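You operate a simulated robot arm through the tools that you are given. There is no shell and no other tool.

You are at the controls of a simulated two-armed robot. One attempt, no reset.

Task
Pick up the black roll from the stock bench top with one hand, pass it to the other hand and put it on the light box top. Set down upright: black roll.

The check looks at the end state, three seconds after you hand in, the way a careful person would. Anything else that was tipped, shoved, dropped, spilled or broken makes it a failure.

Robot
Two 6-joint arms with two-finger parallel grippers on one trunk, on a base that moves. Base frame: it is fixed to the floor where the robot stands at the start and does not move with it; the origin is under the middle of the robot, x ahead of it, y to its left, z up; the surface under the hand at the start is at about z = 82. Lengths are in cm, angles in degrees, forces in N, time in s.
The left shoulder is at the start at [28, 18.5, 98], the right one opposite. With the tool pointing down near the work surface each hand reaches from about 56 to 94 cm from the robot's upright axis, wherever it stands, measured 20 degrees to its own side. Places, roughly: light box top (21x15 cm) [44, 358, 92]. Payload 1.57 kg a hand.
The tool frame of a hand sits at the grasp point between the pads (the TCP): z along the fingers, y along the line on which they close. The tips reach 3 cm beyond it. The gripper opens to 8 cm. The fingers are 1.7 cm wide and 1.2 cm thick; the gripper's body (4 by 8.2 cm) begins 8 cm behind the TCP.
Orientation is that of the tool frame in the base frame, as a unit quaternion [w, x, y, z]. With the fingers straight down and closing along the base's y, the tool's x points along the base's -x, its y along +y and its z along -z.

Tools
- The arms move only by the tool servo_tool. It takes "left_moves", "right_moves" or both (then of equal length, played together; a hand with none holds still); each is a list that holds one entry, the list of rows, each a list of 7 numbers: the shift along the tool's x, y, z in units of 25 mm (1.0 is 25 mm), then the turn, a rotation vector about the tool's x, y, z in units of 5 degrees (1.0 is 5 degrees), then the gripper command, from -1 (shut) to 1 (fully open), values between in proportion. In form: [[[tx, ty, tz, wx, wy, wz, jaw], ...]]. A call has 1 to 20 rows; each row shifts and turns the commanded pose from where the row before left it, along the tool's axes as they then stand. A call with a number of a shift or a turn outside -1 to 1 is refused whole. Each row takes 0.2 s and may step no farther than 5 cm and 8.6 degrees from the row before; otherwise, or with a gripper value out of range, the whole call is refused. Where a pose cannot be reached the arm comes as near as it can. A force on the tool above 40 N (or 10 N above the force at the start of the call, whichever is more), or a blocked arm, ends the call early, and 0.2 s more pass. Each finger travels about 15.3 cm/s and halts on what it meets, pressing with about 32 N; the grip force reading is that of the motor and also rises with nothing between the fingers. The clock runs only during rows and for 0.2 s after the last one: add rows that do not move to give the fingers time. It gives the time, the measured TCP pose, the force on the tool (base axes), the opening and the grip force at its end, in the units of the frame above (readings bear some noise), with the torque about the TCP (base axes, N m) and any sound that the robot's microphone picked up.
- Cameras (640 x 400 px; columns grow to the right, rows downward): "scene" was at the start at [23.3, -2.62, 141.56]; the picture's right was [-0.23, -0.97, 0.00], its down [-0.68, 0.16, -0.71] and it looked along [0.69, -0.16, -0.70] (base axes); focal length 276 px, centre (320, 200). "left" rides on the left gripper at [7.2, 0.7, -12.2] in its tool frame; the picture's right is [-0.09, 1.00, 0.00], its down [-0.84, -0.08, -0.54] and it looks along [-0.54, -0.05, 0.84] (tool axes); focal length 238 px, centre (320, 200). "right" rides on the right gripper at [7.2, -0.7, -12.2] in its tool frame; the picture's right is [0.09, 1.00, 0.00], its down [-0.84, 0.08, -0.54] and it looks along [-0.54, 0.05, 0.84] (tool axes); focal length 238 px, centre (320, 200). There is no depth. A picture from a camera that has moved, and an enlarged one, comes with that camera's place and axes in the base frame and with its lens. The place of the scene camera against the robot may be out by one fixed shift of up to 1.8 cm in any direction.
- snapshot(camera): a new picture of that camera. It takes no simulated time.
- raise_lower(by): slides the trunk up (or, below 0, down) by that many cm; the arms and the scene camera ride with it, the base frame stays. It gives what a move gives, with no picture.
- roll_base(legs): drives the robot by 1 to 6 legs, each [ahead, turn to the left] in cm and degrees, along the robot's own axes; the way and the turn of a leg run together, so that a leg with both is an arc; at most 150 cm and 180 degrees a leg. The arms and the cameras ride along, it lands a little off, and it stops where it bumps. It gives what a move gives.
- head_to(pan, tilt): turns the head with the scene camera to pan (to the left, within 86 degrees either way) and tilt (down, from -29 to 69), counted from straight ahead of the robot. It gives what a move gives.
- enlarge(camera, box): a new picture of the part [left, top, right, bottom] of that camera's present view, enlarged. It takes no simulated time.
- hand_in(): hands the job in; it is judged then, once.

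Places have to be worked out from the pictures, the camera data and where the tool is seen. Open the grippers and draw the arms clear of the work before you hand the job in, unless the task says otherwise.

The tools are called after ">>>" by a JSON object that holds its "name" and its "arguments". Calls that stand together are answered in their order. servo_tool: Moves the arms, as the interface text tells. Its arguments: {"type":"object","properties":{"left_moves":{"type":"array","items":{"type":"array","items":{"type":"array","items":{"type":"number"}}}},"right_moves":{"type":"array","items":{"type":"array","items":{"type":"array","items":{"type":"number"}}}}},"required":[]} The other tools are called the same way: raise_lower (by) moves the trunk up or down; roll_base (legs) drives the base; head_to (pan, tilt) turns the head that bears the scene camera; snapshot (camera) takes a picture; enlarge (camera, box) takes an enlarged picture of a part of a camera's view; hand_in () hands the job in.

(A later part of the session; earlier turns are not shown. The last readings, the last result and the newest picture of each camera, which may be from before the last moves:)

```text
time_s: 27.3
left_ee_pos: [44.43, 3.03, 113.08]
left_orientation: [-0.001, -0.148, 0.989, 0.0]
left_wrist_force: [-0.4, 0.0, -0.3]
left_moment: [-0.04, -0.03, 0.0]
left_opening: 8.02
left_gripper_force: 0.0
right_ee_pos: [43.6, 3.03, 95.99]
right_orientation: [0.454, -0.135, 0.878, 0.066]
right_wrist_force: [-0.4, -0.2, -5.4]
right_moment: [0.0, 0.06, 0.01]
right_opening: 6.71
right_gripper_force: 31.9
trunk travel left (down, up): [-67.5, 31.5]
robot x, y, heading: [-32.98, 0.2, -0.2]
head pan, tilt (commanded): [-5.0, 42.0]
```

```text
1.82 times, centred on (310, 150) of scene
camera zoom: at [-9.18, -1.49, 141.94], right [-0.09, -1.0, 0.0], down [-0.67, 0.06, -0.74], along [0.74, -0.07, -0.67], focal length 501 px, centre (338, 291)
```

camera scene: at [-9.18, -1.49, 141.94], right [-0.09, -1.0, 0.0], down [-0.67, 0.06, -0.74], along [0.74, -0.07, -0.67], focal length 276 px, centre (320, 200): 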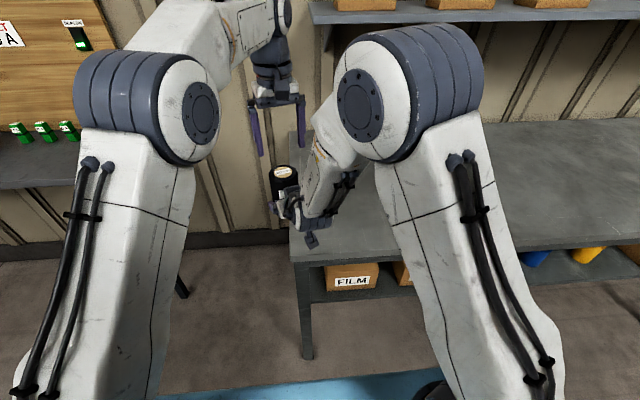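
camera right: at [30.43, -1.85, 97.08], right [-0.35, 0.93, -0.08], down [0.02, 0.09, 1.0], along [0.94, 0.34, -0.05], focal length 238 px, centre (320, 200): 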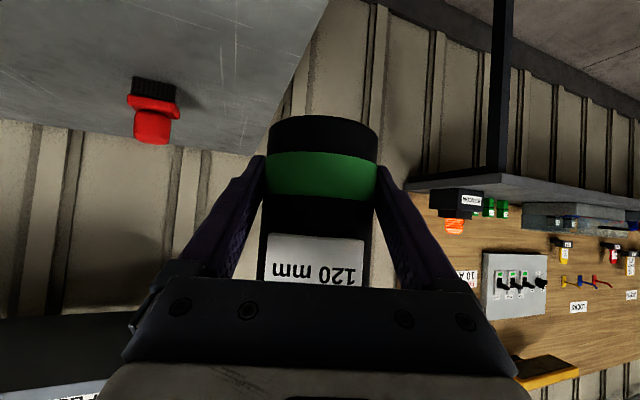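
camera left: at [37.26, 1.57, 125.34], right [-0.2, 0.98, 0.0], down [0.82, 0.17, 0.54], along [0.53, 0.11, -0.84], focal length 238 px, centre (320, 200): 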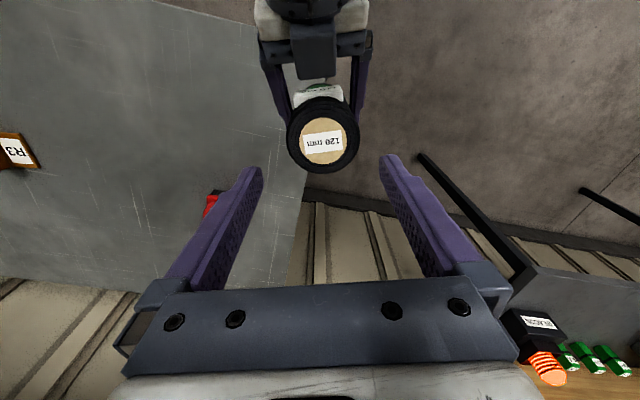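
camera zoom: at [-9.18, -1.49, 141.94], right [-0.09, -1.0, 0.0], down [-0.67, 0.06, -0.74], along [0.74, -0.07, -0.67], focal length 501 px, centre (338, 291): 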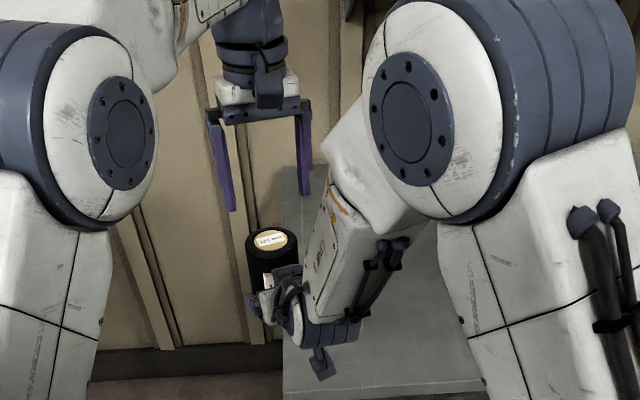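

The roll axis is 0.36 cm toward the left hand's +y from its TCP. I'll make that correction and descend 6 cm, which brings the tips just below the roll's top rim, then look.

>>> {"name": "servo_tool", "arguments": {"left_moves": [[[0.02, 0.144, 0, 0, 0, 0, 1], [0, 0, 0.6, 0, 0, 0, 1], [0, 0, 0.6, 0, 0, 0, 1], [0, 0, 0.4, 0, 0, 0, 1], [0, 0, 0.4, 0, 0, 0, 1], [0, 0, 0.4, 0, 0, 0, 1], [0, 0, 0, 0, 0, 0, 1]]]}}

>>> {"name": "snapshot", "arguments": {"camera": "left"}}

>>> {"name": "enlarge", "arguments": {"camera": "scene", "box": [220, 80, 380, 260]}}

```text
time_s: 28.9
left_ee_pos: [44.07, 3.42, 106.94]
left_orientation: [0.0, -0.147, 0.989, 0.0]
left_wrist_force: [0.0, 0.8, -0.3]
left_moment: [-0.01, -0.01, -0.01]
left_opening: 8.04
left_gripper_force: 0.1
right_ee_pos: [43.65, 2.95, 95.95]
right_orientation: [0.454, -0.136, 0.878, 0.066]
right_wrist_force: [1.3, 0.0, -5.1]
right_moment: [0.0, 0.03, 0.03]
right_opening: 6.69
right_gripper_force: 32.3
trunk travel left (down, up): [-67.5, 31.5]
robot x, y, heading: [-32.67, -0.03, -0.0]
head pan, tilt (commanded): [-5.0, 42.0]
```

```text
taken
camera left: at [36.99, 1.96, 119.34], right [-0.2, 0.98, 0.0], down [0.82, 0.17, 0.54], along [0.53, 0.11, -0.84], focal length 238 px, centre (320, 200)
```

left: 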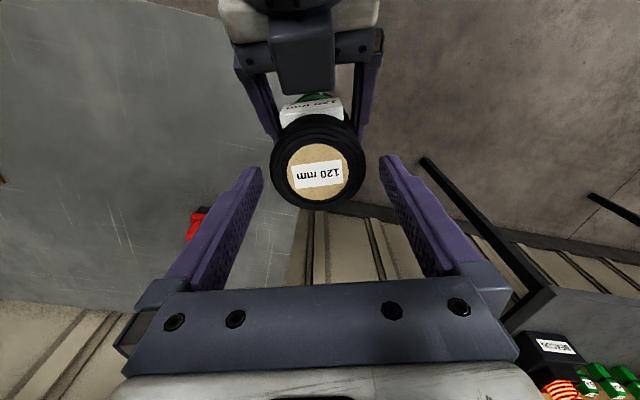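

```text
2.22 times, centred on (300, 170) of scene
camera zoom: at [-9.18, -1.48, 141.94], right [-0.09, -1.0, 0.0], down [-0.67, 0.06, -0.74], along [0.74, -0.07, -0.67], focal length 612 px, centre (364, 267)
```

zoom: 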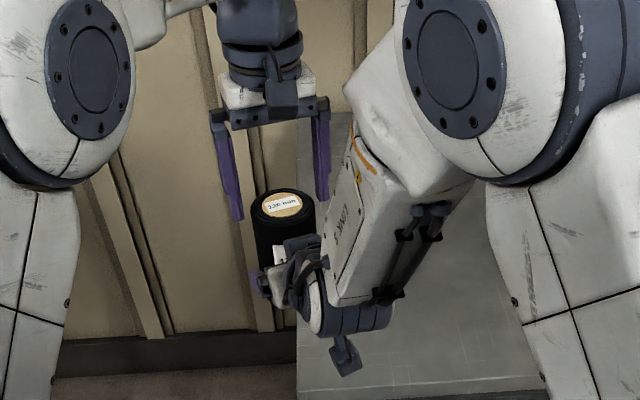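

The left fingers are nearly centred over the roll; I'll nudge 0.15 cm and descend the remaining 4.6 cm to TCP z ≈ 102.5, which keeps the left tips about 2 cm above the right fingers.

>>> {"name": "servo_tool", "arguments": {"left_moves": [[[0, -0.06, 0, 0, 0, 0, 1], [0, 0, 0.464, 0, 0, 0, 1], [0, 0, 0.464, 0, 0, 0, 1], [0, 0, 0.464, 0, 0, 0, 1], [0, 0, 0.464, 0, 0, 0, 1], [0, 0, 0, 0, 0, 0, 1]]]}}

>>> {"name": "snapshot", "arguments": {"camera": "left"}}

>>> {"name": "enlarge", "arguments": {"camera": "scene", "box": [220, 80, 380, 260]}}

>>> {"name": "snapshot", "arguments": {"camera": "right"}}

```text
time_s: 30.3
left_ee_pos: [44.16, 3.25, 102.41]
left_orientation: [-0.001, -0.147, 0.989, 0.001]
left_wrist_force: [0.5, 0.0, 0.2]
left_moment: [0.0, 0.0, -0.01]
left_opening: 8.02
left_gripper_force: 0.1
right_ee_pos: [43.66, 3.03, 95.93]
right_orientation: [0.453, -0.136, 0.879, 0.066]
right_wrist_force: [-0.6, 0.4, -4.9]
right_moment: [0.0, 0.03, 0.01]
right_opening: 6.73
right_gripper_force: 32.2
trunk travel left (down, up): [-67.5, 31.5]
robot x, y, heading: [-32.84, -0.21, -0.1]
head pan, tilt (commanded): [-5.0, 42.0]
```

```text
taken
camera left: at [37.12, 1.84, 114.73], right [-0.2, 0.98, 0.0], down [0.82, 0.17, 0.54], along [0.53, 0.11, -0.84], focal length 238 px, centre (320, 200)
```

left: 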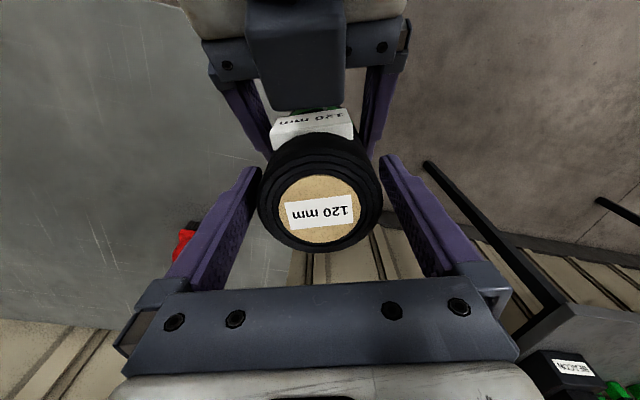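

```text
2.22 times, centred on (300, 170) of scene
camera zoom: at [-9.18, -1.48, 141.94], right [-0.09, -1.0, 0.0], down [-0.67, 0.06, -0.74], along [0.74, -0.07, -0.67], focal length 612 px, centre (364, 267)
```

zoom: 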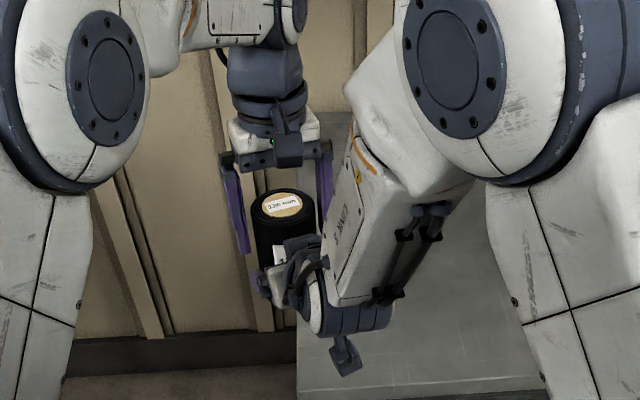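

```text
taken
camera right: at [30.43, -1.85, 97.08], right [-0.35, 0.93, -0.08], down [0.02, 0.09, 1.0], along [0.94, 0.34, -0.05], focal length 238 px, centre (320, 200)
```

right: 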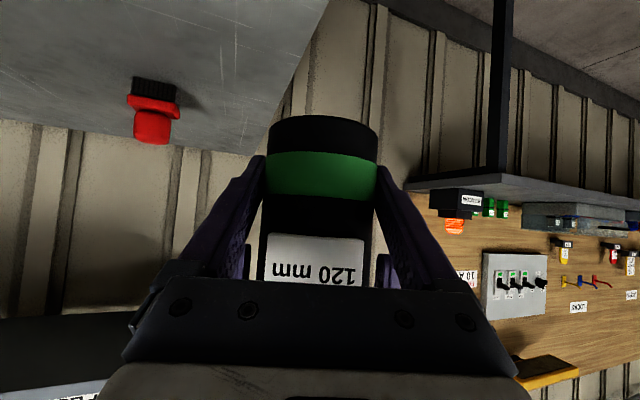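

The left fingers straddle the top of the roll, visible just above the right fingers, centred within about 1 mm. I'll close the left gripper while the right keeps holding.

>>> {"name": "servo_tool", "arguments": {"left_moves": [[[0, 0, 0, 0, 0, 0, 0.8], [0, 0, 0, 0, 0, 0, 0.7], [0, 0, 0, 0, 0, 0, 0.6], [0, 0, 0, 0, 0, 0, -1], [0, 0, 0, 0, 0, 0, -1], [0, 0, 0, 0, 0, 0, -1]]], "right_moves": [[[0, 0, 0, 0, 0, 0, -1], [0, 0, 0, 0, 0, 0, -1], [0, 0, 0, 0, 0, 0, -1], [0, 0, 0, 0, 0, 0, -1], [0, 0, 0, 0, 0, 0, -1], [0, 0, 0, 0, 0, 0, -1]]]}}

>>> {"name": "snapshot", "arguments": {"camera": "left"}}

>>> {"name": "snapshot", "arguments": {"camera": "right"}}

```text
time_s: 31.7
left_ee_pos: [44.19, 3.29, 102.52]
left_orientation: [0.0, -0.147, 0.989, -0.001]
left_wrist_force: [1.2, -1.9, -0.8]
left_moment: [-0.78, -0.32, -0.11]
left_opening: 6.77
left_gripper_force: 32.4
right_ee_pos: [43.65, 3.03, 95.96]
right_orientation: [0.454, -0.136, 0.878, 0.067]
right_wrist_force: [-1.7, 2.6, -3.0]
right_moment: [0.65, 0.27, 0.07]
right_opening: 6.7
right_gripper_force: 31.8
trunk travel left (down, up): [-67.5, 31.5]
robot x, y, heading: [-32.64, -0.03, -0.1]
head pan, tilt (commanded): [-5.0, 42.0]
```

```text
taken
camera left: at [37.12, 1.83, 114.76], right [-0.2, 0.98, 0.0], down [0.82, 0.17, 0.54], along [0.53, 0.11, -0.84], focal length 238 px, centre (320, 200)
```

left: 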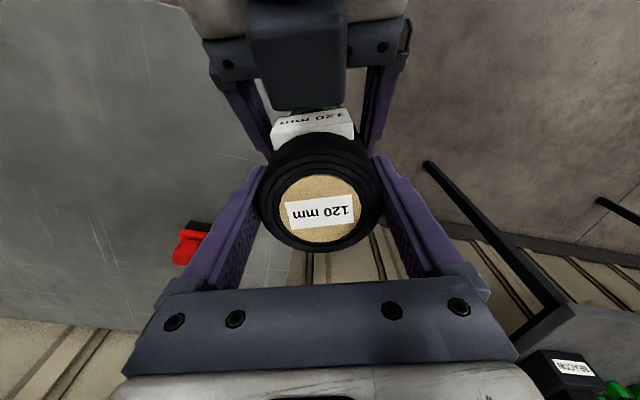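

```text
taken
camera right: at [30.43, -1.84, 97.09], right [-0.35, 0.93, -0.08], down [0.02, 0.09, 1.0], along [0.94, 0.34, -0.05], focal length 238 px, centre (320, 200)
```

right: 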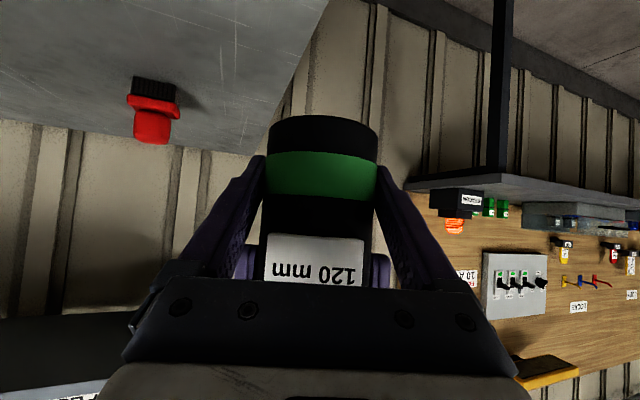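

Both hands hold the roll now (left opening 6.77 cm, 32 N). I'll open the right gripper while both arms hold still.

>>> {"name": "servo_tool", "arguments": {"left_moves": [[[0, 0, 0, 0, 0, 0, -1], [0, 0, 0, 0, 0, 0, -1], [0, 0, 0, 0, 0, 0, -1], [0, 0, 0, 0, 0, 0, -1]]], "right_moves": [[[0, 0, 0, 0, 0, 0, 0.75], [0, 0, 0, 0, 0, 0, 1], [0, 0, 0, 0, 0, 0, 1], [0, 0, 0, 0, 0, 0, 1]]]}}

>>> {"name": "snapshot", "arguments": {"camera": "left"}}

>>> {"name": "snapshot", "arguments": {"camera": "right"}}

```text
time_s: 32.7
left_ee_pos: [44.17, 3.33, 102.55]
left_orientation: [0.0, -0.147, 0.989, 0.0]
left_wrist_force: [-0.5, -0.2, 0.0]
left_moment: [-0.04, -0.02, -0.01]
left_opening: 6.73
left_gripper_force: 31.7
right_ee_pos: [43.48, 3.02, 96.02]
right_orientation: [0.453, -0.135, 0.878, 0.066]
right_wrist_force: [0.4, -0.3, -0.2]
right_moment: [-0.03, 0.0, 0.01]
right_opening: 8.0
right_gripper_force: 0.0
trunk travel left (down, up): [-67.5, 31.5]
robot x, y, heading: [-32.77, -0.09, -0.4]
head pan, tilt (commanded): [-5.0, 42.0]
```

```text
taken
camera left: at [37.12, 1.84, 114.76], right [-0.2, 0.98, 0.0], down [0.82, 0.17, 0.54], along [0.53, 0.11, -0.84], focal length 238 px, centre (320, 200)
```

left: 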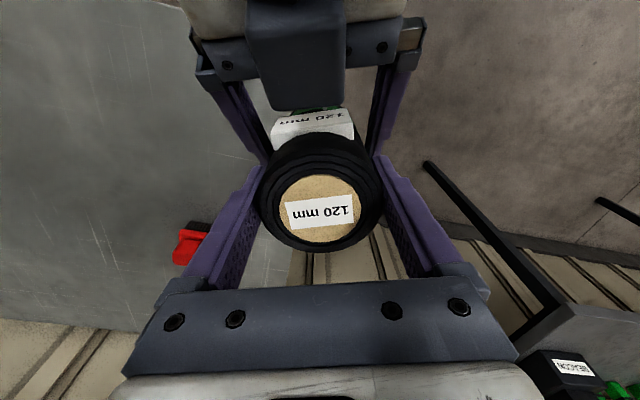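

```text
taken
camera right: at [30.43, -1.85, 97.09], right [-0.35, 0.93, -0.08], down [0.02, 0.09, 1.0], along [0.94, 0.34, -0.05], focal length 238 px, centre (320, 200)
```

right: 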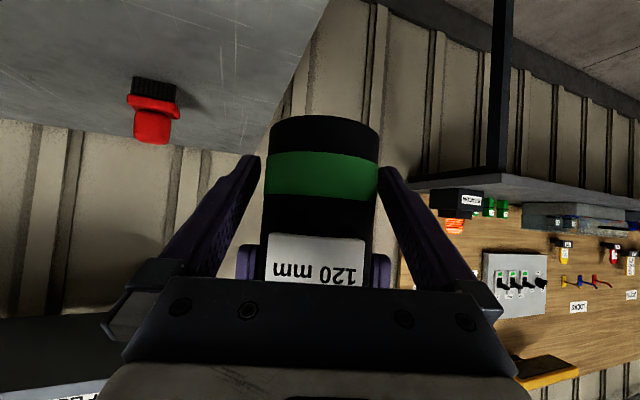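

The right hand has let go and the left holds the roll, unmoved. I'll lift the left hand 2 cm straight up and check its load.

>>> {"name": "servo_tool", "arguments": {"left_moves": [[[0, 0, -0.2, 0, 0, 0, -1], [0, 0, -0.3, 0, 0, 0, -1], [0, 0, -0.3, 0, 0, 0, -1], [0, 0, 0, 0, 0, 0, -1], [0, 0, 0, 0, 0, 0, -1]]]}}

>>> {"name": "snapshot", "arguments": {"camera": "left"}}

>>> {"name": "snapshot", "arguments": {"camera": "right"}}

```text
time_s: 33.9
left_ee_pos: [44.1, 3.4, 104.41]
left_orientation: [0.0, -0.147, 0.989, 0.0]
left_wrist_force: [0.9, 0.0, -4.3]
left_moment: [-0.02, 0.02, 0.0]
left_opening: 6.72
left_gripper_force: 31.6
right_ee_pos: [43.65, 2.9, 95.87]
right_orientation: [0.454, -0.136, 0.878, 0.066]
right_wrist_force: [-0.1, -1.0, 0.3]
right_moment: [-0.02, -0.01, 0.01]
right_opening: 7.98
right_gripper_force: 0.0
trunk travel left (down, up): [-67.5, 31.5]
robot x, y, heading: [-32.79, 0.19, -0.3]
head pan, tilt (commanded): [-5.0, 42.0]
```

```text
taken
camera left: at [37.08, 1.89, 116.7], right [-0.2, 0.98, 0.0], down [0.82, 0.17, 0.54], along [0.53, 0.11, -0.84], focal length 238 px, centre (320, 200)
```

left: 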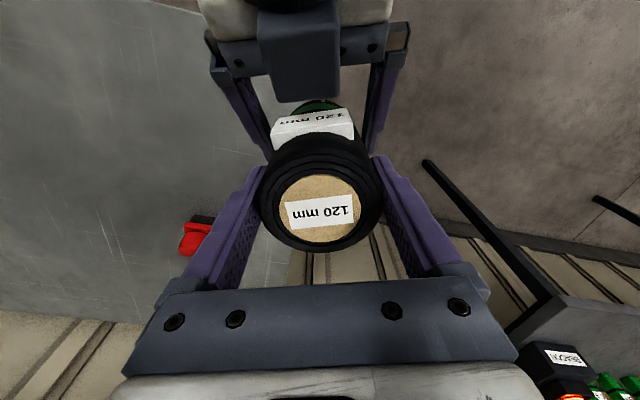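

```text
taken
camera right: at [30.43, -1.85, 97.09], right [-0.35, 0.93, -0.08], down [0.02, 0.09, 1.0], along [0.94, 0.34, -0.05], focal length 238 px, centre (320, 200)
```

right: 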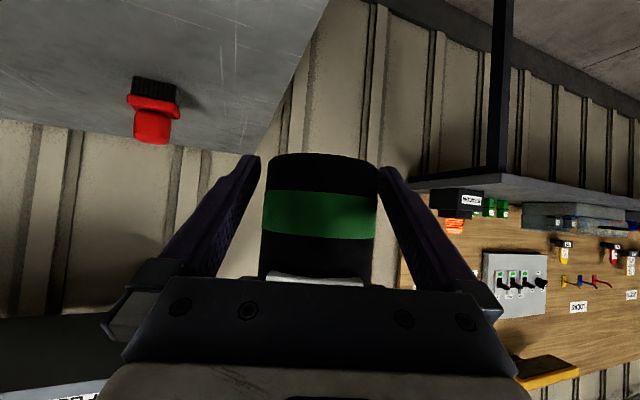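

The left hand carries the roll's weight (-4.3 N) and it moved up cleanly. I'll lift 7 cm more so the roll is fully out of the right hand's fingers.

>>> {"name": "servo_tool", "arguments": {"left_moves": [[[0, 0, -0.56, 0, 0, 0, -1], [0, 0, -0.56, 0, 0, 0, -1], [0, 0, -0.56, 0, 0, 0, -1], [0, 0, -0.56, 0, 0, 0, -1], [0, 0, -0.56, 0, 0, 0, -1], [0, 0, 0, 0, 0, 0, -1]]]}}

>>> {"name": "snapshot", "arguments": {"camera": "left"}}

>>> {"name": "snapshot", "arguments": {"camera": "scene"}}

```text
time_s: 35.3
left_ee_pos: [44.15, 3.38, 111.31]
left_orientation: [0.0, -0.147, 0.989, 0.0]
left_wrist_force: [-0.3, -0.3, -4.3]
left_moment: [-0.02, 0.02, 0.02]
left_opening: 6.75
left_gripper_force: 32.0
right_ee_pos: [43.51, 2.97, 95.96]
right_orientation: [0.455, -0.136, 0.878, 0.067]
right_wrist_force: [0.2, -0.2, 0.5]
right_moment: [-0.03, -0.01, -0.02]
right_opening: 8.0
right_gripper_force: 0.0
trunk travel left (down, up): [-67.5, 31.5]
robot x, y, heading: [-32.72, 0.0, -0.2]
head pan, tilt (commanded): [-5.0, 42.0]
```

```text
taken
camera left: at [37.06, 1.9, 123.6], right [-0.2, 0.98, 0.0], down [0.82, 0.17, 0.54], along [0.53, 0.11, -0.84], focal length 238 px, centre (320, 200)
```

left: 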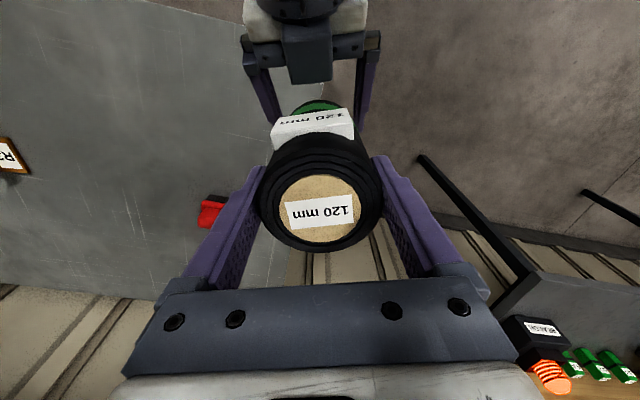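

```text
taken
camera scene: at [-9.19, -1.48, 141.94], right [-0.09, -1.0, 0.0], down [-0.67, 0.06, -0.74], along [0.74, -0.07, -0.67], focal length 276 px, centre (320, 200)
```

scene: 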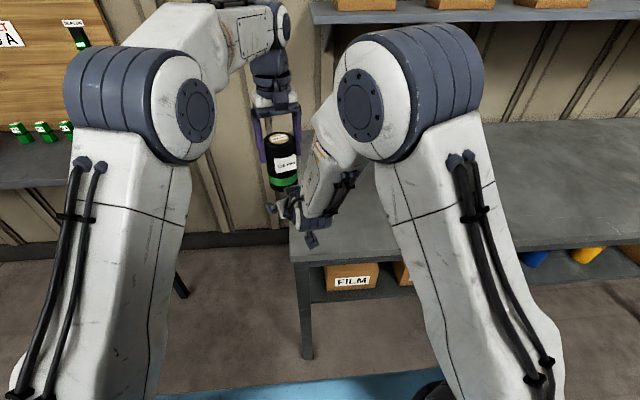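

The roll's bottom is now clear above the right fingers. I'll carry the roll left, away from the right hand.

>>> {"name": "servo_tool", "arguments": {"left_moves": [[[0, 0, -0.4, 0, 0, 0, -1], [-0.2, 0.65, 0, 0, 0, 0, -1], [-0.2, 0.65, 0, 0, 0, 0, -1], [-0.2, 0.65, 0, 0, 0, 0, -1], [-0.2, 0.65, 0, 0, 0, 0, -1], [-0.2, 0.65, 0, 0, 0, 0, -1], [-0.2, 0.65, 0, 0, 0, 0, -1], [-0.2, 0.65, 0, 0, 0, 0, -1], [-0.2, 0.65, 0, 0, 0, 0, -1], [-0.2, 0.65, 0, 0, 0, 0, -1], [-0.2, 0.65, 0, 0, 0, 0, -1], [0, 0, 0, 0, 0, 0, -1]]]}}

>>> {"name": "snapshot", "arguments": {"camera": "scene"}}

>>> {"name": "snapshot", "arguments": {"camera": "left"}}

```text
time_s: 37.9
left_ee_pos: [44.3, 20.22, 112.43]
left_orientation: [-0.001, -0.147, 0.989, 0.0]
left_wrist_force: [-1.1, -0.4, -5.0]
left_moment: [-0.02, -0.02, 0.0]
left_opening: 6.73
left_gripper_force: 31.9
right_ee_pos: [43.62, 2.99, 95.92]
right_orientation: [0.454, -0.136, 0.878, 0.066]
right_wrist_force: [-0.7, -0.3, 0.6]
right_moment: [0.01, 0.02, 0.0]
right_opening: 7.99
right_gripper_force: 0.0
trunk travel left (down, up): [-67.5, 31.5]
robot x, y, heading: [-33.01, 0.2, 0.0]
head pan, tilt (commanded): [-5.0, 42.0]
```

```text
taken
camera scene: at [-9.18, -1.47, 141.94], right [-0.09, -1.0, 0.0], down [-0.67, 0.06, -0.74], along [0.74, -0.07, -0.67], focal length 276 px, centre (320, 200)
```

scene: 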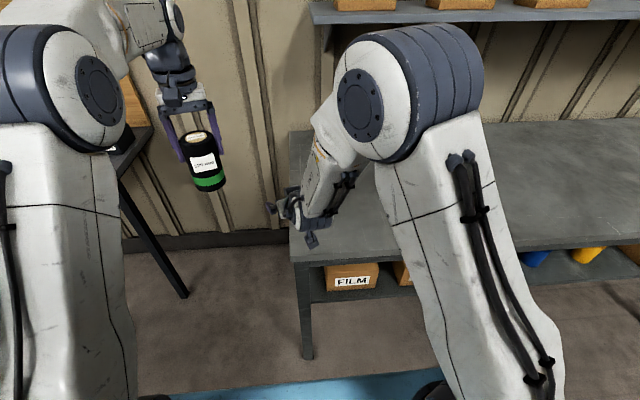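

```text
taken
camera left: at [37.15, 18.8, 124.73], right [-0.2, 0.98, 0.0], down [0.82, 0.17, 0.54], along [0.53, 0.11, -0.84], focal length 238 px, centre (320, 200)
```

left: 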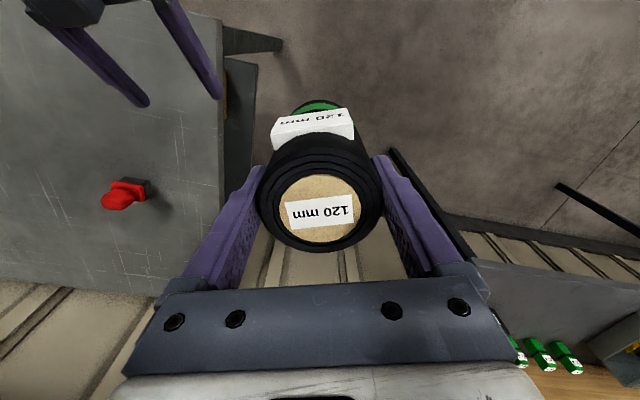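

The roll is held upright by the left hand at [44.3, 20.2], well clear of the right hand. I'll back the base 40 cm out into the aisle before rearranging the right arm.

>>> {"name": "roll_base", "arguments": {"legs": [[-40, 0]]}}

>>> {"name": "servo_tool", "arguments": {"right_moves": [[[0, 0, 0, 0, 1, 0, 1], [0, 0, 0, 0, 1, 0, 1], [0, 0, 0, 0, 1, 0, 1], [0, 0, 0, 0, 1, 0, 1], [0, 0, 0, 0, 1, 0, 1], [0, 0, 0, 0, 1, 0, 1], [0, 0, 0, 0, 1, 0, 1], [0, 0, 0, 0, 1, 0, 1], [0, 0, 0, 0, 1, 0, 1], [0, 0, 0, 0, 1, 0, 1], [0, 0, 0, 0, 1, 0, 1], [0, 0, 0, 0, 0, 0, 1]]]}}

>>> {"name": "snapshot", "arguments": {"camera": "scene"}}

```text
time_s: 40.4
left_ee_pos: [4.72, 19.89, 112.35]
left_orientation: [0.0, -0.144, 0.99, 0.0]
left_wrist_force: [-0.2, 0.0, -4.3]
left_moment: [-0.02, 0.01, -0.03]
left_opening: 6.74
left_gripper_force: 31.7
right_ee_pos: [3.88, 2.79, 95.97]
right_orientation: [0.455, -0.132, 0.878, 0.064]
right_wrist_force: [0.3, 0.0, 0.2]
right_moment: [0.01, -0.03, -0.01]
right_opening: 8.01
right_gripper_force: 0.0
trunk travel left (down, up): [-67.5, 31.5]
robot x, y, heading: [-72.72, -0.05, -0.5]
head pan, tilt (commanded): [-5.0, 42.0]
```

```text
time_s: 43.0
left_ee_pos: [4.85, 19.93, 112.35]
left_orientation: [0.0, -0.144, 0.99, 0.0]
left_wrist_force: [0.2, 0.2, -4.6]
left_moment: [0.0, 0.01, -0.01]
left_opening: 6.75
left_gripper_force: 32.0
right_ee_pos: [4.26, 2.21, 95.95]
right_orientation: [0.05, -0.138, 0.989, -0.009]
right_wrist_force: [0.2, 0.6, 0.7]
right_moment: [0.0, 0.03, 0.01]
right_opening: 7.99
right_gripper_force: 0.1
right hand out of reach, approached as far as the arm can: row 4, 5
trunk travel left (down, up): [-67.5, 31.5]
robot x, y, heading: [-72.58, -0.21, -0.2]
head pan, tilt (commanded): [-5.0, 42.0]
```

```text
taken
camera scene: at [-48.8, -1.46, 141.94], right [-0.09, -1.0, 0.0], down [-0.67, 0.06, -0.74], along [0.74, -0.07, -0.67], focal length 276 px, centre (320, 200)
```

scene: 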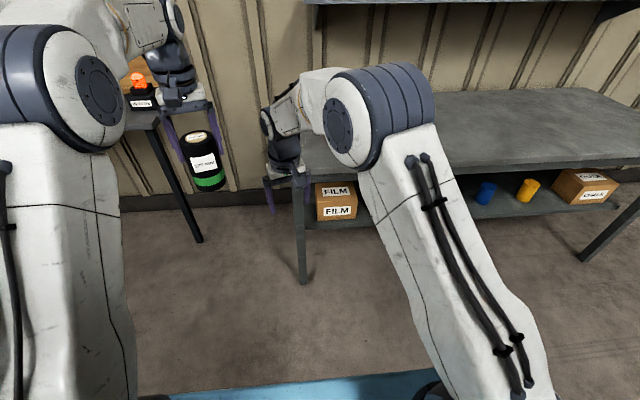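

The right hand is nearly vertical again. I'll straighten it and swing it back to its starting side position (about 49 ahead, 35 to the right, z 115) for the drive.

>>> {"name": "servo_tool", "arguments": {"right_moves": [[[0, 0, -0.5, 0, 0.27, 0.8, 1], [0, 0, -0.5, 0, 0.27, 0.8, 1], [0, 0, -0.5, 0, 0.27, 0.8, 1], [0, 0, -0.5, 0, 0.27, 0.8, 1], [0.74, -0.987, -0.373, 0, 0, 0, 1], [0.74, -0.987, -0.373, 0, 0, 0, 1], [0.74, -0.987, -0.373, 0, 0, 0, 1], [0.74, -0.987, -0.373, 0, 0, 0, 1], [0.74, -0.987, -0.373, 0, 0, 0, 1], [0.74, -0.987, -0.373, 0, 0, 0, 1], [0.74, -0.987, -0.373, 0, 0, 0, 1], [0.74, -0.987, -0.373, 0, 0, 0, 1], [0.74, -0.987, -0.373, 0, 0, 0, 1], [0.74, -0.987, -0.373, 0, 0, 0, 1], [0.74, -0.987, -0.373, 0, 0, 0, 1], [0.74, -0.987, -0.373, 0, 0, 0, 1], [0.74, -0.987, -0.373, 0, 0, 0, 1], [0.74, -0.987, -0.373, 0, 0, 0, 1], [0.74, -0.987, -0.373, 0, 0, 0, 1]]]}}

>>> {"name": "head_to", "arguments": {"pan": 84, "tilt": 20}}

>>> {"name": "snapshot", "arguments": {"camera": "scene"}}

```text
time_s: 47.0
left_ee_pos: [4.73, 20.01, 112.33]
left_orientation: [0.0, -0.144, 0.99, 0.0]
left_wrist_force: [-0.9, -0.9, -4.6]
left_moment: [0.0, 0.02, -0.03]
left_opening: 6.75
left_gripper_force: 32.2
right_ee_pos: [-23.96, -34.43, 114.97]
right_orientation: [0.005, 0.001, 1.0, -0.008]
right_wrist_force: [-0.3, 0.3, 1.3]
right_moment: [-0.01, -0.01, 0.02]
right_opening: 8.03
right_gripper_force: 0.0
trunk travel left (down, up): [-67.5, 31.5]
robot x, y, heading: [-72.57, -0.19, -0.4]
head pan, tilt (commanded): [-5.0, 42.0]
```

```text
time_s: 48.6
left_ee_pos: [4.7, 19.81, 112.41]
left_orientation: [0.0, -0.145, 0.989, 0.0]
left_wrist_force: [0.1, 0.4, -4.2]
left_moment: [0.01, -0.01, 0.0]
left_opening: 6.73
left_gripper_force: 32.0
right_ee_pos: [-24.08, -34.62, 115.03]
right_orientation: [0.005, 0.001, 1.0, -0.008]
right_wrist_force: [0.2, -0.3, 0.0]
right_moment: [-0.01, 0.0, -0.03]
right_opening: 8.02
right_gripper_force: 0.0
trunk travel left (down, up): [-67.5, 31.5]
robot x, y, heading: [-72.72, -0.07, -0.6]
head pan, tilt (commanded): [84.0, 20.0]
```

```text
taken
camera scene: at [-56.09, 8.57, 145.37], right [0.99, -0.11, 0.0], down [-0.04, -0.34, -0.94], along [0.1, 0.93, -0.34], focal length 276 px, centre (320, 200)
```

scene: 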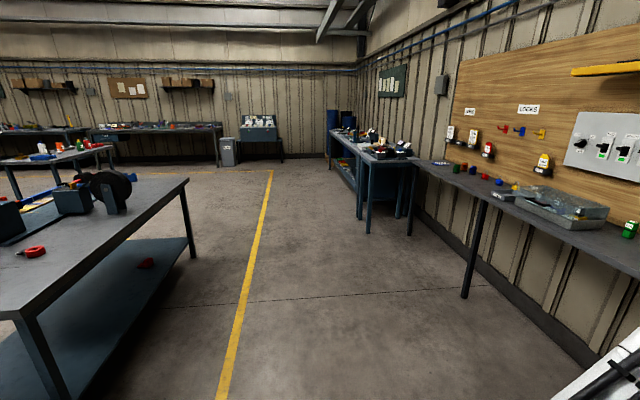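

The aisle is clear: the nearest table is left of x = -142, and the benches to the right stay beyond x = 28. I'll turn left to face +y and drive the first 2 metres.

>>> {"name": "roll_base", "arguments": {"legs": [[0, 90.5], [120, 0], [80, 0]]}}

>>> {"name": "head_to", "arguments": {"pan": -45, "tilt": 25}}

>>> {"name": "snapshot", "arguments": {"camera": "scene"}}

>>> {"name": "snapshot", "arguments": {"camera": "left"}}

```text
time_s: 62.4
left_ee_pos: [-91.6, 275.73, 112.45]
left_orientation: [0.0, 0.804, -0.595, 0.0]
left_wrist_force: [0.0, -0.2, -5.4]
left_moment: [0.0, 0.0, 0.02]
left_opening: 6.75
left_gripper_force: 32.1
right_ee_pos: [-36.97, 247.41, 115.11]
right_orientation: [-0.01, 0.709, -0.705, 0.003]
right_wrist_force: [0.8, 0.2, -0.3]
right_moment: [0.01, 0.01, -0.03]
right_opening: 8.01
right_gripper_force: 0.1
trunk travel left (down, up): [-67.5, 31.5]
robot x, y, heading: [-71.12, 198.6, 89.9]
head pan, tilt (commanded): [84.0, 20.0]
```

```text
time_s: 64.5
left_ee_pos: [-91.63, 275.68, 112.42]
left_orientation: [0.0, 0.804, -0.595, 0.0]
left_wrist_force: [-0.4, 1.0, -5.7]
left_moment: [-0.02, -0.01, -0.01]
left_opening: 6.76
left_gripper_force: 31.6
right_ee_pos: [-36.94, 247.33, 115.06]
right_orientation: [-0.01, 0.709, -0.705, 0.003]
right_wrist_force: [-0.3, 0.3, 0.3]
right_moment: [0.0, -0.02, -0.01]
right_opening: 8.01
right_gripper_force: 0.0
trunk travel left (down, up): [-67.5, 31.5]
robot x, y, heading: [-71.49, 198.72, 90.1]
head pan, tilt (commanded): [-45.0, 25.0]
```

```text
taken
camera scene: at [-65.49, 220.41, 144.57], right [0.71, -0.71, 0.0], down [-0.3, -0.3, -0.91], along [0.64, 0.64, -0.42], focal length 276 px, centre (320, 200)
```

scene: 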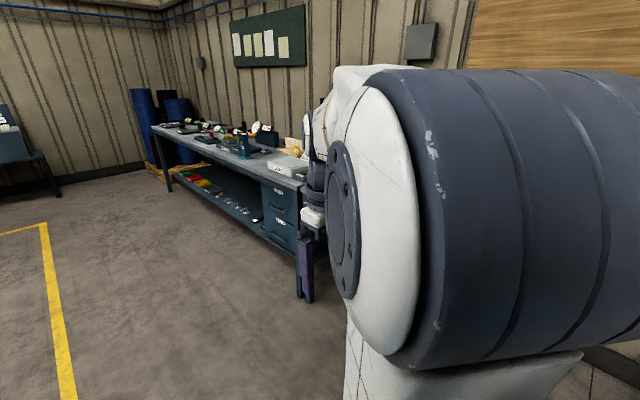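

```text
taken
camera left: at [-90.22, 268.68, 124.72], right [-0.98, -0.2, 0.0], down [-0.17, 0.82, 0.54], along [-0.11, 0.53, -0.84], focal length 238 px, centre (320, 200)
```

left: 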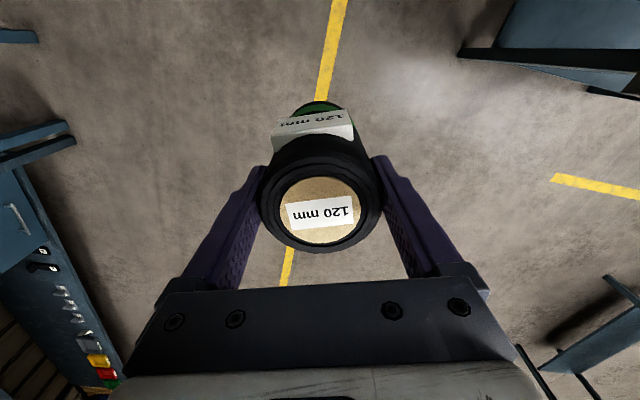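

The roll rides well; the robot is at [-71.3, 198.7] facing +y with a clear way. I'll drive on to about y = 338 and turn right to face the light box bench.

>>> {"name": "roll_base", "arguments": {"legs": [[139, 0], [0, -90]]}}

>>> {"name": "head_to", "arguments": {"pan": 12, "tilt": 30}}

>>> {"name": "snapshot", "arguments": {"camera": "scene"}}

>>> {"name": "snapshot", "arguments": {"camera": "left"}}

```text
time_s: 75.2
left_ee_pos: [4.4, 359.58, 112.5]
left_orientation: [0.0, -0.156, 0.988, 0.0]
left_wrist_force: [-0.6, 0.3, -5.2]
left_moment: [0.03, 0.03, 0.01]
left_opening: 6.74
left_gripper_force: 31.8
right_ee_pos: [-23.14, 304.54, 115.05]
right_orientation: [0.005, -0.012, 1.0, -0.008]
right_wrist_force: [0.6, -0.1, -0.4]
right_moment: [-0.03, 0.0, -0.01]
right_opening: 8.0
right_gripper_force: 0.1
trunk travel left (down, up): [-67.5, 31.5]
robot x, y, heading: [-72.13, 337.88, 0.8]
head pan, tilt (commanded): [-45.0, 25.0]
```

```text
time_s: 76.5
left_ee_pos: [4.43, 359.67, 112.56]
left_orientation: [-0.001, -0.157, 0.988, 0.0]
left_wrist_force: [-0.5, -0.4, -4.3]
left_moment: [-0.01, 0.05, 0.03]
left_opening: 6.73
left_gripper_force: 31.9
right_ee_pos: [-23.0, 304.47, 115.03]
right_orientation: [0.005, -0.011, 1.0, -0.01]
right_wrist_force: [-0.4, -0.5, -1.3]
right_moment: [0.0, 0.0, 0.01]
right_opening: 8.01
right_gripper_force: 0.0
trunk travel left (down, up): [-67.5, 31.5]
robot x, y, heading: [-72.51, 337.41, 1.0]
head pan, tilt (commanded): [12.0, 30.0]
```

```text
taken
camera scene: at [-48.2, 339.65, 143.77], right [0.22, -0.97, 0.0], down [-0.49, -0.11, -0.87], along [0.84, 0.19, -0.5], focal length 276 px, centre (320, 200)
```

scene: 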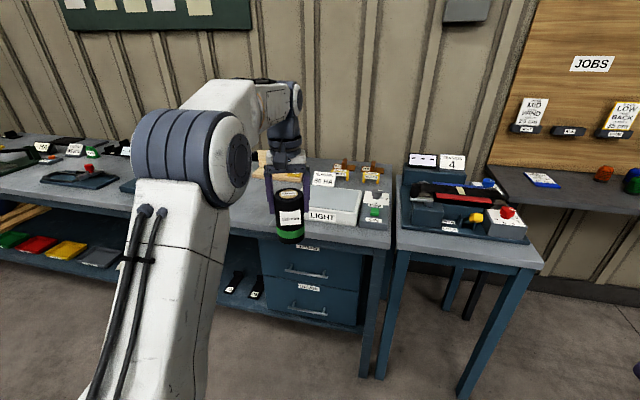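

```text
taken
camera left: at [-2.72, 358.13, 124.73], right [-0.22, 0.98, 0.0], down [0.82, 0.19, 0.54], along [0.53, 0.12, -0.84], focal length 238 px, centre (320, 200)
```

left: 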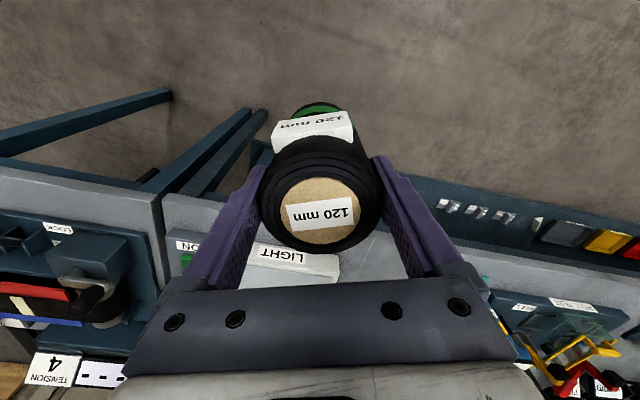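

The light box, labelled "LIGHT", stands on the bench ahead. I'll enlarge the area around it.

>>> {"name": "enlarge", "arguments": {"camera": "scene", "box": [250, 130, 450, 270]}}

>>> {"name": "enlarge", "arguments": {"camera": "left", "box": [0, 150, 640, 400]}}

>>> {"name": "snapshot", "arguments": {"camera": "right"}}

```text
2.86 times, centred on (350, 200) of scene
camera zoom: at [-48.2, 339.65, 143.77], right [0.22, -0.97, 0.0], down [-0.49, -0.11, -0.87], along [0.84, 0.19, -0.5], focal length 787 px, centre (234, 200)
```

zoom: 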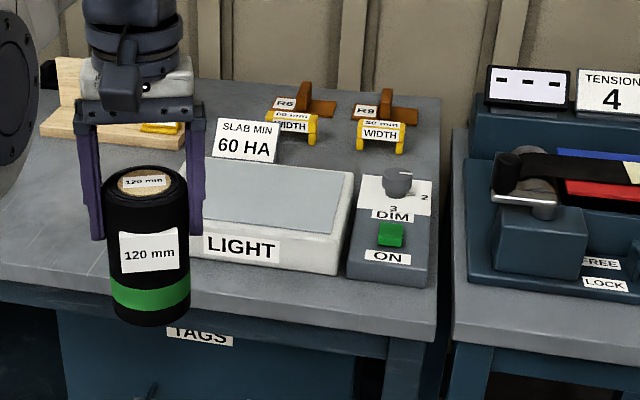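

```text
1.00 times, centred on (320, 275) of left (not enlarged: the box is as wide or as high as the picture)
camera zoom: at [-2.72, 358.13, 124.73], right [-0.22, 0.98, 0.0], down [0.82, 0.19, 0.54], along [0.53, 0.12, -0.84], focal length 238 px, centre (320, 125)
```

zoom: 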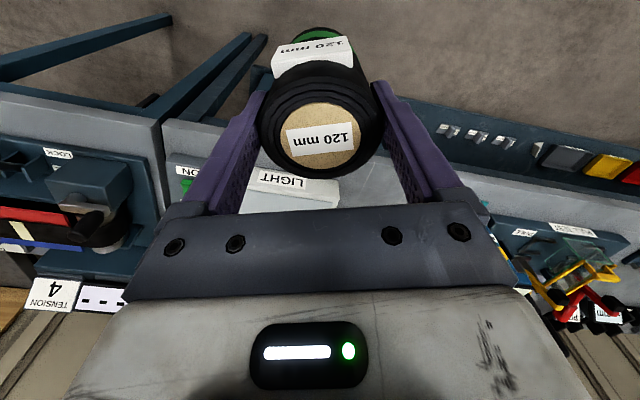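

```text
taken
camera right: at [-30.24, 303.86, 127.12], right [-0.11, 0.99, -0.02], down [0.83, 0.1, 0.55], along [0.55, 0.05, -0.84], focal length 238 px, centre (320, 200)
```

right: 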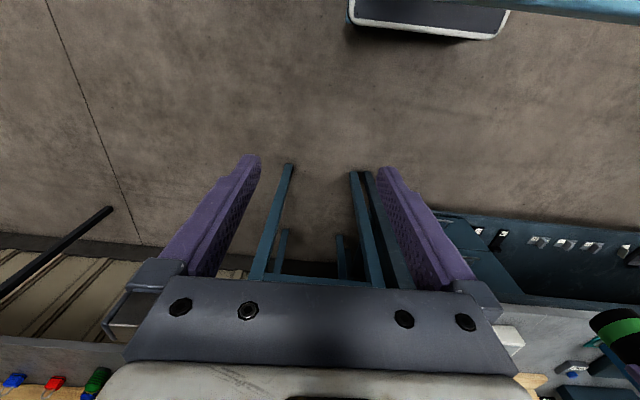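

The light box top spans roughly x 33–51, y 346–367 with a card standing behind it (top about z 97); the roll's bottom at 102.5 clears everything on the straight path. I'll drive 39 cm forward, turning back the 1° heading error.

>>> {"name": "roll_base", "arguments": {"legs": [[39, -1]]}}

>>> {"name": "head_to", "arguments": {"pan": 14, "tilt": 40}}

>>> {"name": "snapshot", "arguments": {"camera": "scene"}}

>>> {"name": "snapshot", "arguments": {"camera": "left"}}

>>> {"name": "snapshot", "arguments": {"camera": "right"}}

```text
time_s: 78.9
left_ee_pos: [43.4, 357.36, 112.5]
left_orientation: [0.0, -0.142, 0.99, 0.0]
left_wrist_force: [-0.4, 0.5, -4.3]
left_moment: [0.02, 0.01, -0.01]
left_opening: 6.74
left_gripper_force: 32.0
right_ee_pos: [14.25, 303.0, 115.01]
right_orientation: [0.004, 0.004, 1.0, -0.009]
right_wrist_force: [-0.7, -0.4, -0.2]
right_moment: [0.01, -0.03, -0.02]
right_opening: 7.99
right_gripper_force: 0.0
trunk travel left (down, up): [-67.5, 31.5]
robot x, y, heading: [-34.0, 338.13, -1.0]
head pan, tilt (commanded): [12.0, 30.0]
```

```text
time_s: 79.6
left_ee_pos: [43.34, 357.39, 112.39]
left_orientation: [0.0, -0.141, 0.99, 0.001]
left_wrist_force: [-0.1, 0.3, -4.1]
left_moment: [0.05, -0.02, -0.01]
left_opening: 6.75
left_gripper_force: 32.3
right_ee_pos: [14.28, 303.09, 115.09]
right_orientation: [0.005, 0.005, 1.0, -0.008]
right_wrist_force: [0.9, -1.0, -0.1]
right_moment: [0.02, 0.0, -0.03]
right_opening: 8.02
right_gripper_force: 0.0
trunk travel left (down, up): [-67.5, 31.5]
robot x, y, heading: [-33.97, 338.37, -1.0]
head pan, tilt (commanded): [14.0, 40.0]
```

```text
taken
camera scene: at [-10.37, 339.14, 142.24], right [0.23, -0.97, 0.0], down [-0.63, -0.15, -0.77], along [0.75, 0.18, -0.64], focal length 276 px, centre (320, 200)
```

scene: 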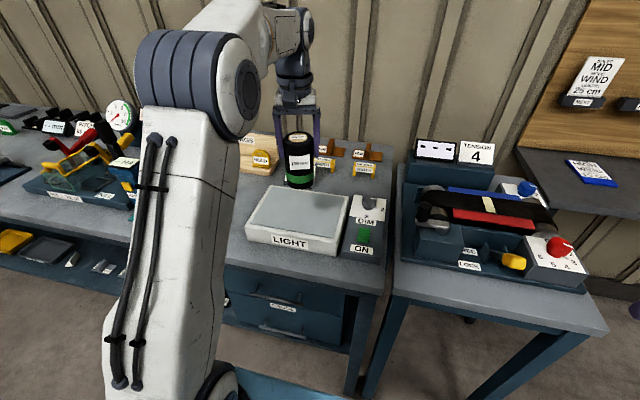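

```text
taken
camera left: at [36.25, 356.01, 124.71], right [-0.19, 0.98, 0.0], down [0.83, 0.16, 0.54], along [0.53, 0.1, -0.84], focal length 238 px, centre (320, 200)
```

left: 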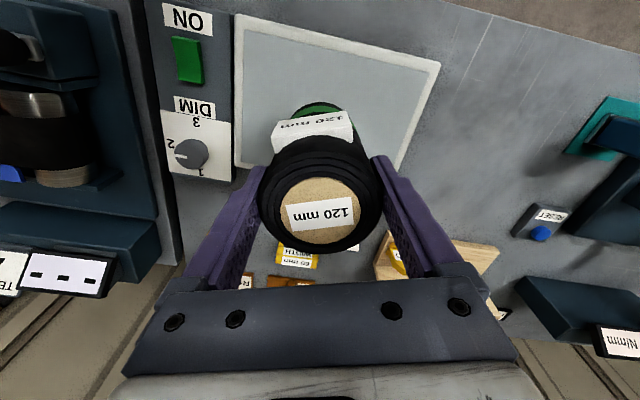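

```text
taken
camera right: at [7.04, 302.64, 127.12], right [-0.08, 1.0, -0.02], down [0.83, 0.08, 0.55], along [0.55, 0.03, -0.84], focal length 238 px, centre (320, 200)
```

right: 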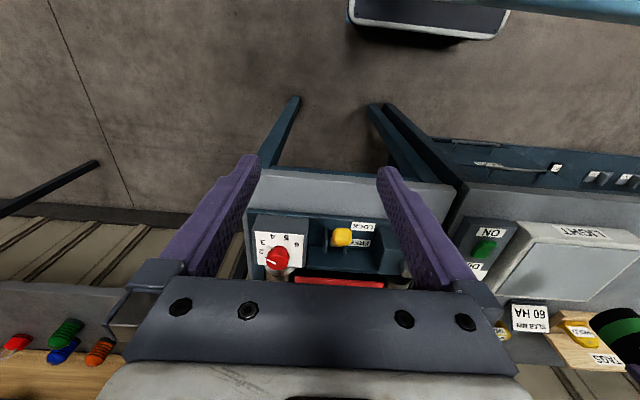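

Both views show the box well now. I'll enlarge them to fix its corners before lowering.

>>> {"name": "enlarge", "arguments": {"camera": "scene", "box": [230, 110, 410, 270]}}

>>> {"name": "enlarge", "arguments": {"camera": "left", "box": [200, 0, 460, 200]}}

>>> {"name": "enlarge", "arguments": {"camera": "right", "box": [440, 180, 640, 380]}}

```text
2.50 times, centred on (320, 190) of scene
camera zoom: at [-10.37, 339.14, 142.24], right [0.23, -0.97, 0.0], down [-0.63, -0.15, -0.77], along [0.75, 0.18, -0.64], focal length 689 px, centre (320, 225)
```

zoom: 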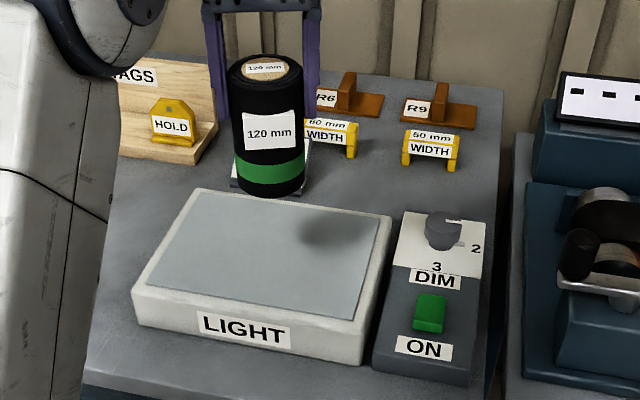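

```text
2.00 times, centred on (330, 100) of left
camera zoom: at [36.25, 356.01, 124.71], right [-0.19, 0.98, 0.0], down [0.83, 0.16, 0.54], along [0.53, 0.1, -0.84], focal length 477 px, centre (300, 400)
```

zoom: 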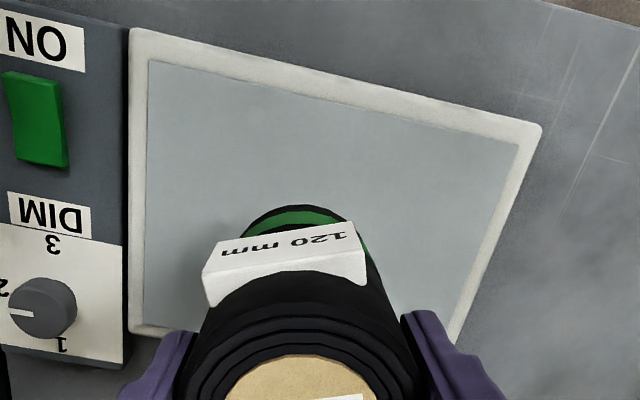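

```text
2.00 times, centred on (540, 280) of right
camera zoom: at [7.04, 302.64, 127.12], right [-0.08, 1.0, -0.02], down [0.83, 0.08, 0.55], along [0.55, 0.03, -0.84], focal length 477 px, centre (-120, 40)
```

zoom: 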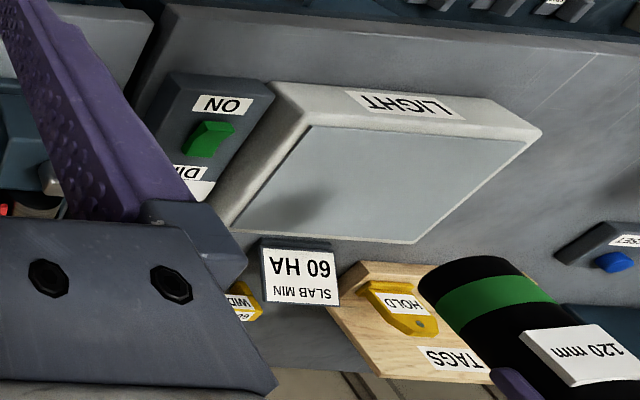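

From the left camera the box outline is about x 35–54, y 346–370 with the panel centred near [44.3, 358.4], which agrees with the stated place. The roll hangs over [43.4, 357.4]; I'll shift it to the centre and lower it to about 1.2 cm above the top.

>>> {"name": "servo_tool", "arguments": {"left_moves": [[[-0.15, 0.09, 0, 0, 0, 0, -1], [-0.15, 0.09, 0, 0, 0, 0, -1], [0, 0, 0.46, 0, 0, 0, -1], [0, 0, 0.46, 0, 0, 0, -1], [0, 0, 0.46, 0, 0, 0, -1], [0, 0, 0.46, 0, 0, 0, -1], [0, 0, 0.46, 0, 0, 0, -1], [0, 0, 0.46, 0, 0, 0, -1], [0, 0, 0.46, 0, 0, 0, -1], [0, 0, 0.46, 0, 0, 0, -1], [0, 0, 0, 0, 0, 0, -1]]]}}

>>> {"name": "snapshot", "arguments": {"camera": "scene"}}

>>> {"name": "snapshot", "arguments": {"camera": "left"}}

>>> {"name": "enlarge", "arguments": {"camera": "scene", "box": [230, 110, 410, 270]}}

```text
time_s: 82.0
left_ee_pos: [44.01, 357.94, 103.22]
left_orientation: [0.0, -0.141, 0.99, 0.0]
left_wrist_force: [0.7, -1.0, -4.7]
left_moment: [-0.03, 0.02, -0.02]
left_opening: 6.76
left_gripper_force: 31.7
right_ee_pos: [14.15, 303.08, 115.1]
right_orientation: [0.005, 0.004, 1.0, -0.008]
right_wrist_force: [-0.7, -0.8, 0.2]
right_moment: [0.02, 0.0, -0.03]
right_opening: 8.0
right_gripper_force: 0.1
trunk travel left (down, up): [-67.5, 31.5]
robot x, y, heading: [-34.17, 338.3, -0.7]
head pan, tilt (commanded): [14.0, 40.0]
```

```text
taken
camera scene: at [-10.37, 339.14, 142.23], right [0.23, -0.97, 0.0], down [-0.63, -0.15, -0.77], along [0.75, 0.18, -0.64], focal length 276 px, centre (320, 200)
```

scene: 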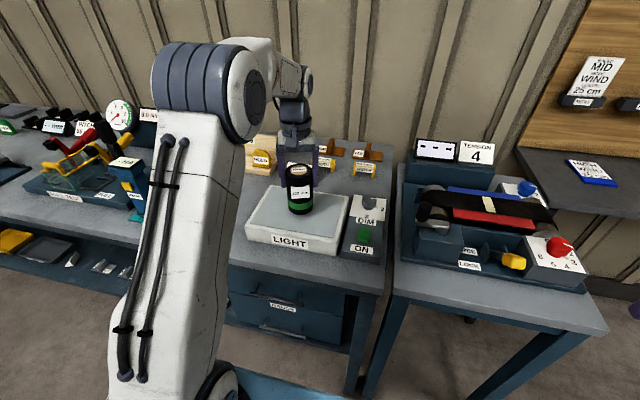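

```text
taken
camera left: at [36.91, 356.53, 115.5], right [-0.19, 0.98, 0.0], down [0.83, 0.16, 0.54], along [0.53, 0.1, -0.84], focal length 238 px, centre (320, 200)
```

left: 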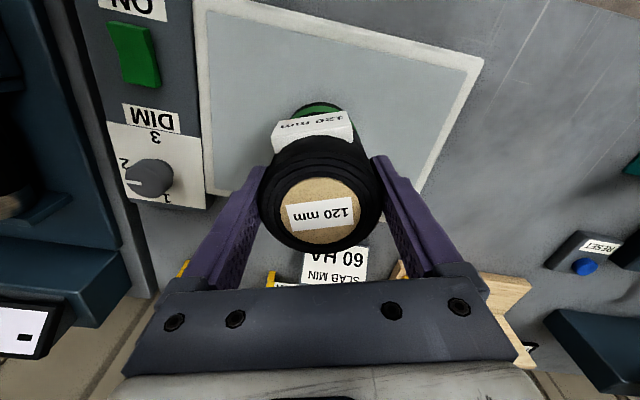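

```text
2.50 times, centred on (320, 190) of scene
camera zoom: at [-10.37, 339.14, 142.23], right [0.23, -0.97, 0.0], down [-0.63, -0.15, -0.77], along [0.75, 0.18, -0.64], focal length 689 px, centre (320, 225)
```

zoom: 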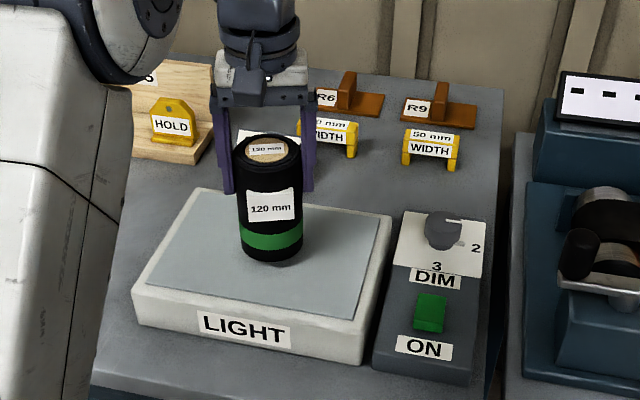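

The roll hangs just above the middle of the panel. I'll lower in small steps and watch the vertical force for touchdown.

>>> {"name": "servo_tool", "arguments": {"left_moves": [[[0, 0, 0.1, 0, 0, 0, -1], [0, 0, 0.1, 0, 0, 0, -1], [0, 0, 0.08, 0, 0, 0, -1], [0, 0, 0, 0, 0, 0, -1]]]}}

```text
time_s: 83.0
left_ee_pos: [43.93, 358.09, 102.61]
left_orientation: [0.0, -0.141, 0.99, 0.0]
left_wrist_force: [-0.1, 0.3, -4.1]
left_moment: [0.01, 0.04, -0.02]
left_opening: 6.76
left_gripper_force: 32.0
right_ee_pos: [14.21, 303.02, 114.99]
right_orientation: [0.005, 0.004, 1.0, -0.008]
right_wrist_force: [0.7, 0.5, 0.5]
right_moment: [-0.02, -0.01, 0.03]
right_opening: 8.0
right_gripper_force: 0.1
trunk travel left (down, up): [-67.5, 31.5]
robot x, y, heading: [-33.94, 338.62, -0.8]
head pan, tilt (commanded): [14.0, 40.0]
```

No contact yet at z = 102.6 (force still -4.1 N). I'll keep going down in 2 mm steps.

>>> {"name": "servo_tool", "arguments": {"left_moves": [[[0, 0, 0.08, 0, 0, 0, -1], [0, 0, 0.08, 0, 0, 0, -1], [0, 0, 0, 0, 0, 0, -1]]]}}

```text
time_s: 83.8
left_ee_pos: [43.99, 357.93, 102.08]
left_orientation: [0.0, -0.14, 0.99, 0.001]
left_wrist_force: [1.1, -0.6, -4.1]
left_moment: [-0.03, 0.01, 0.02]
left_opening: 6.76
left_gripper_force: 31.9
right_ee_pos: [14.19, 302.98, 115.06]
right_orientation: [0.005, 0.005, 1.0, -0.009]
right_wrist_force: [-0.5, -0.8, 0.9]
right_moment: [-0.01, -0.02, 0.03]
right_opening: 8.0
right_gripper_force: 0.0
trunk travel left (down, up): [-67.5, 31.5]
robot x, y, heading: [-34.02, 337.98, -1.0]
head pan, tilt (commanded): [14.0, 40.0]
```

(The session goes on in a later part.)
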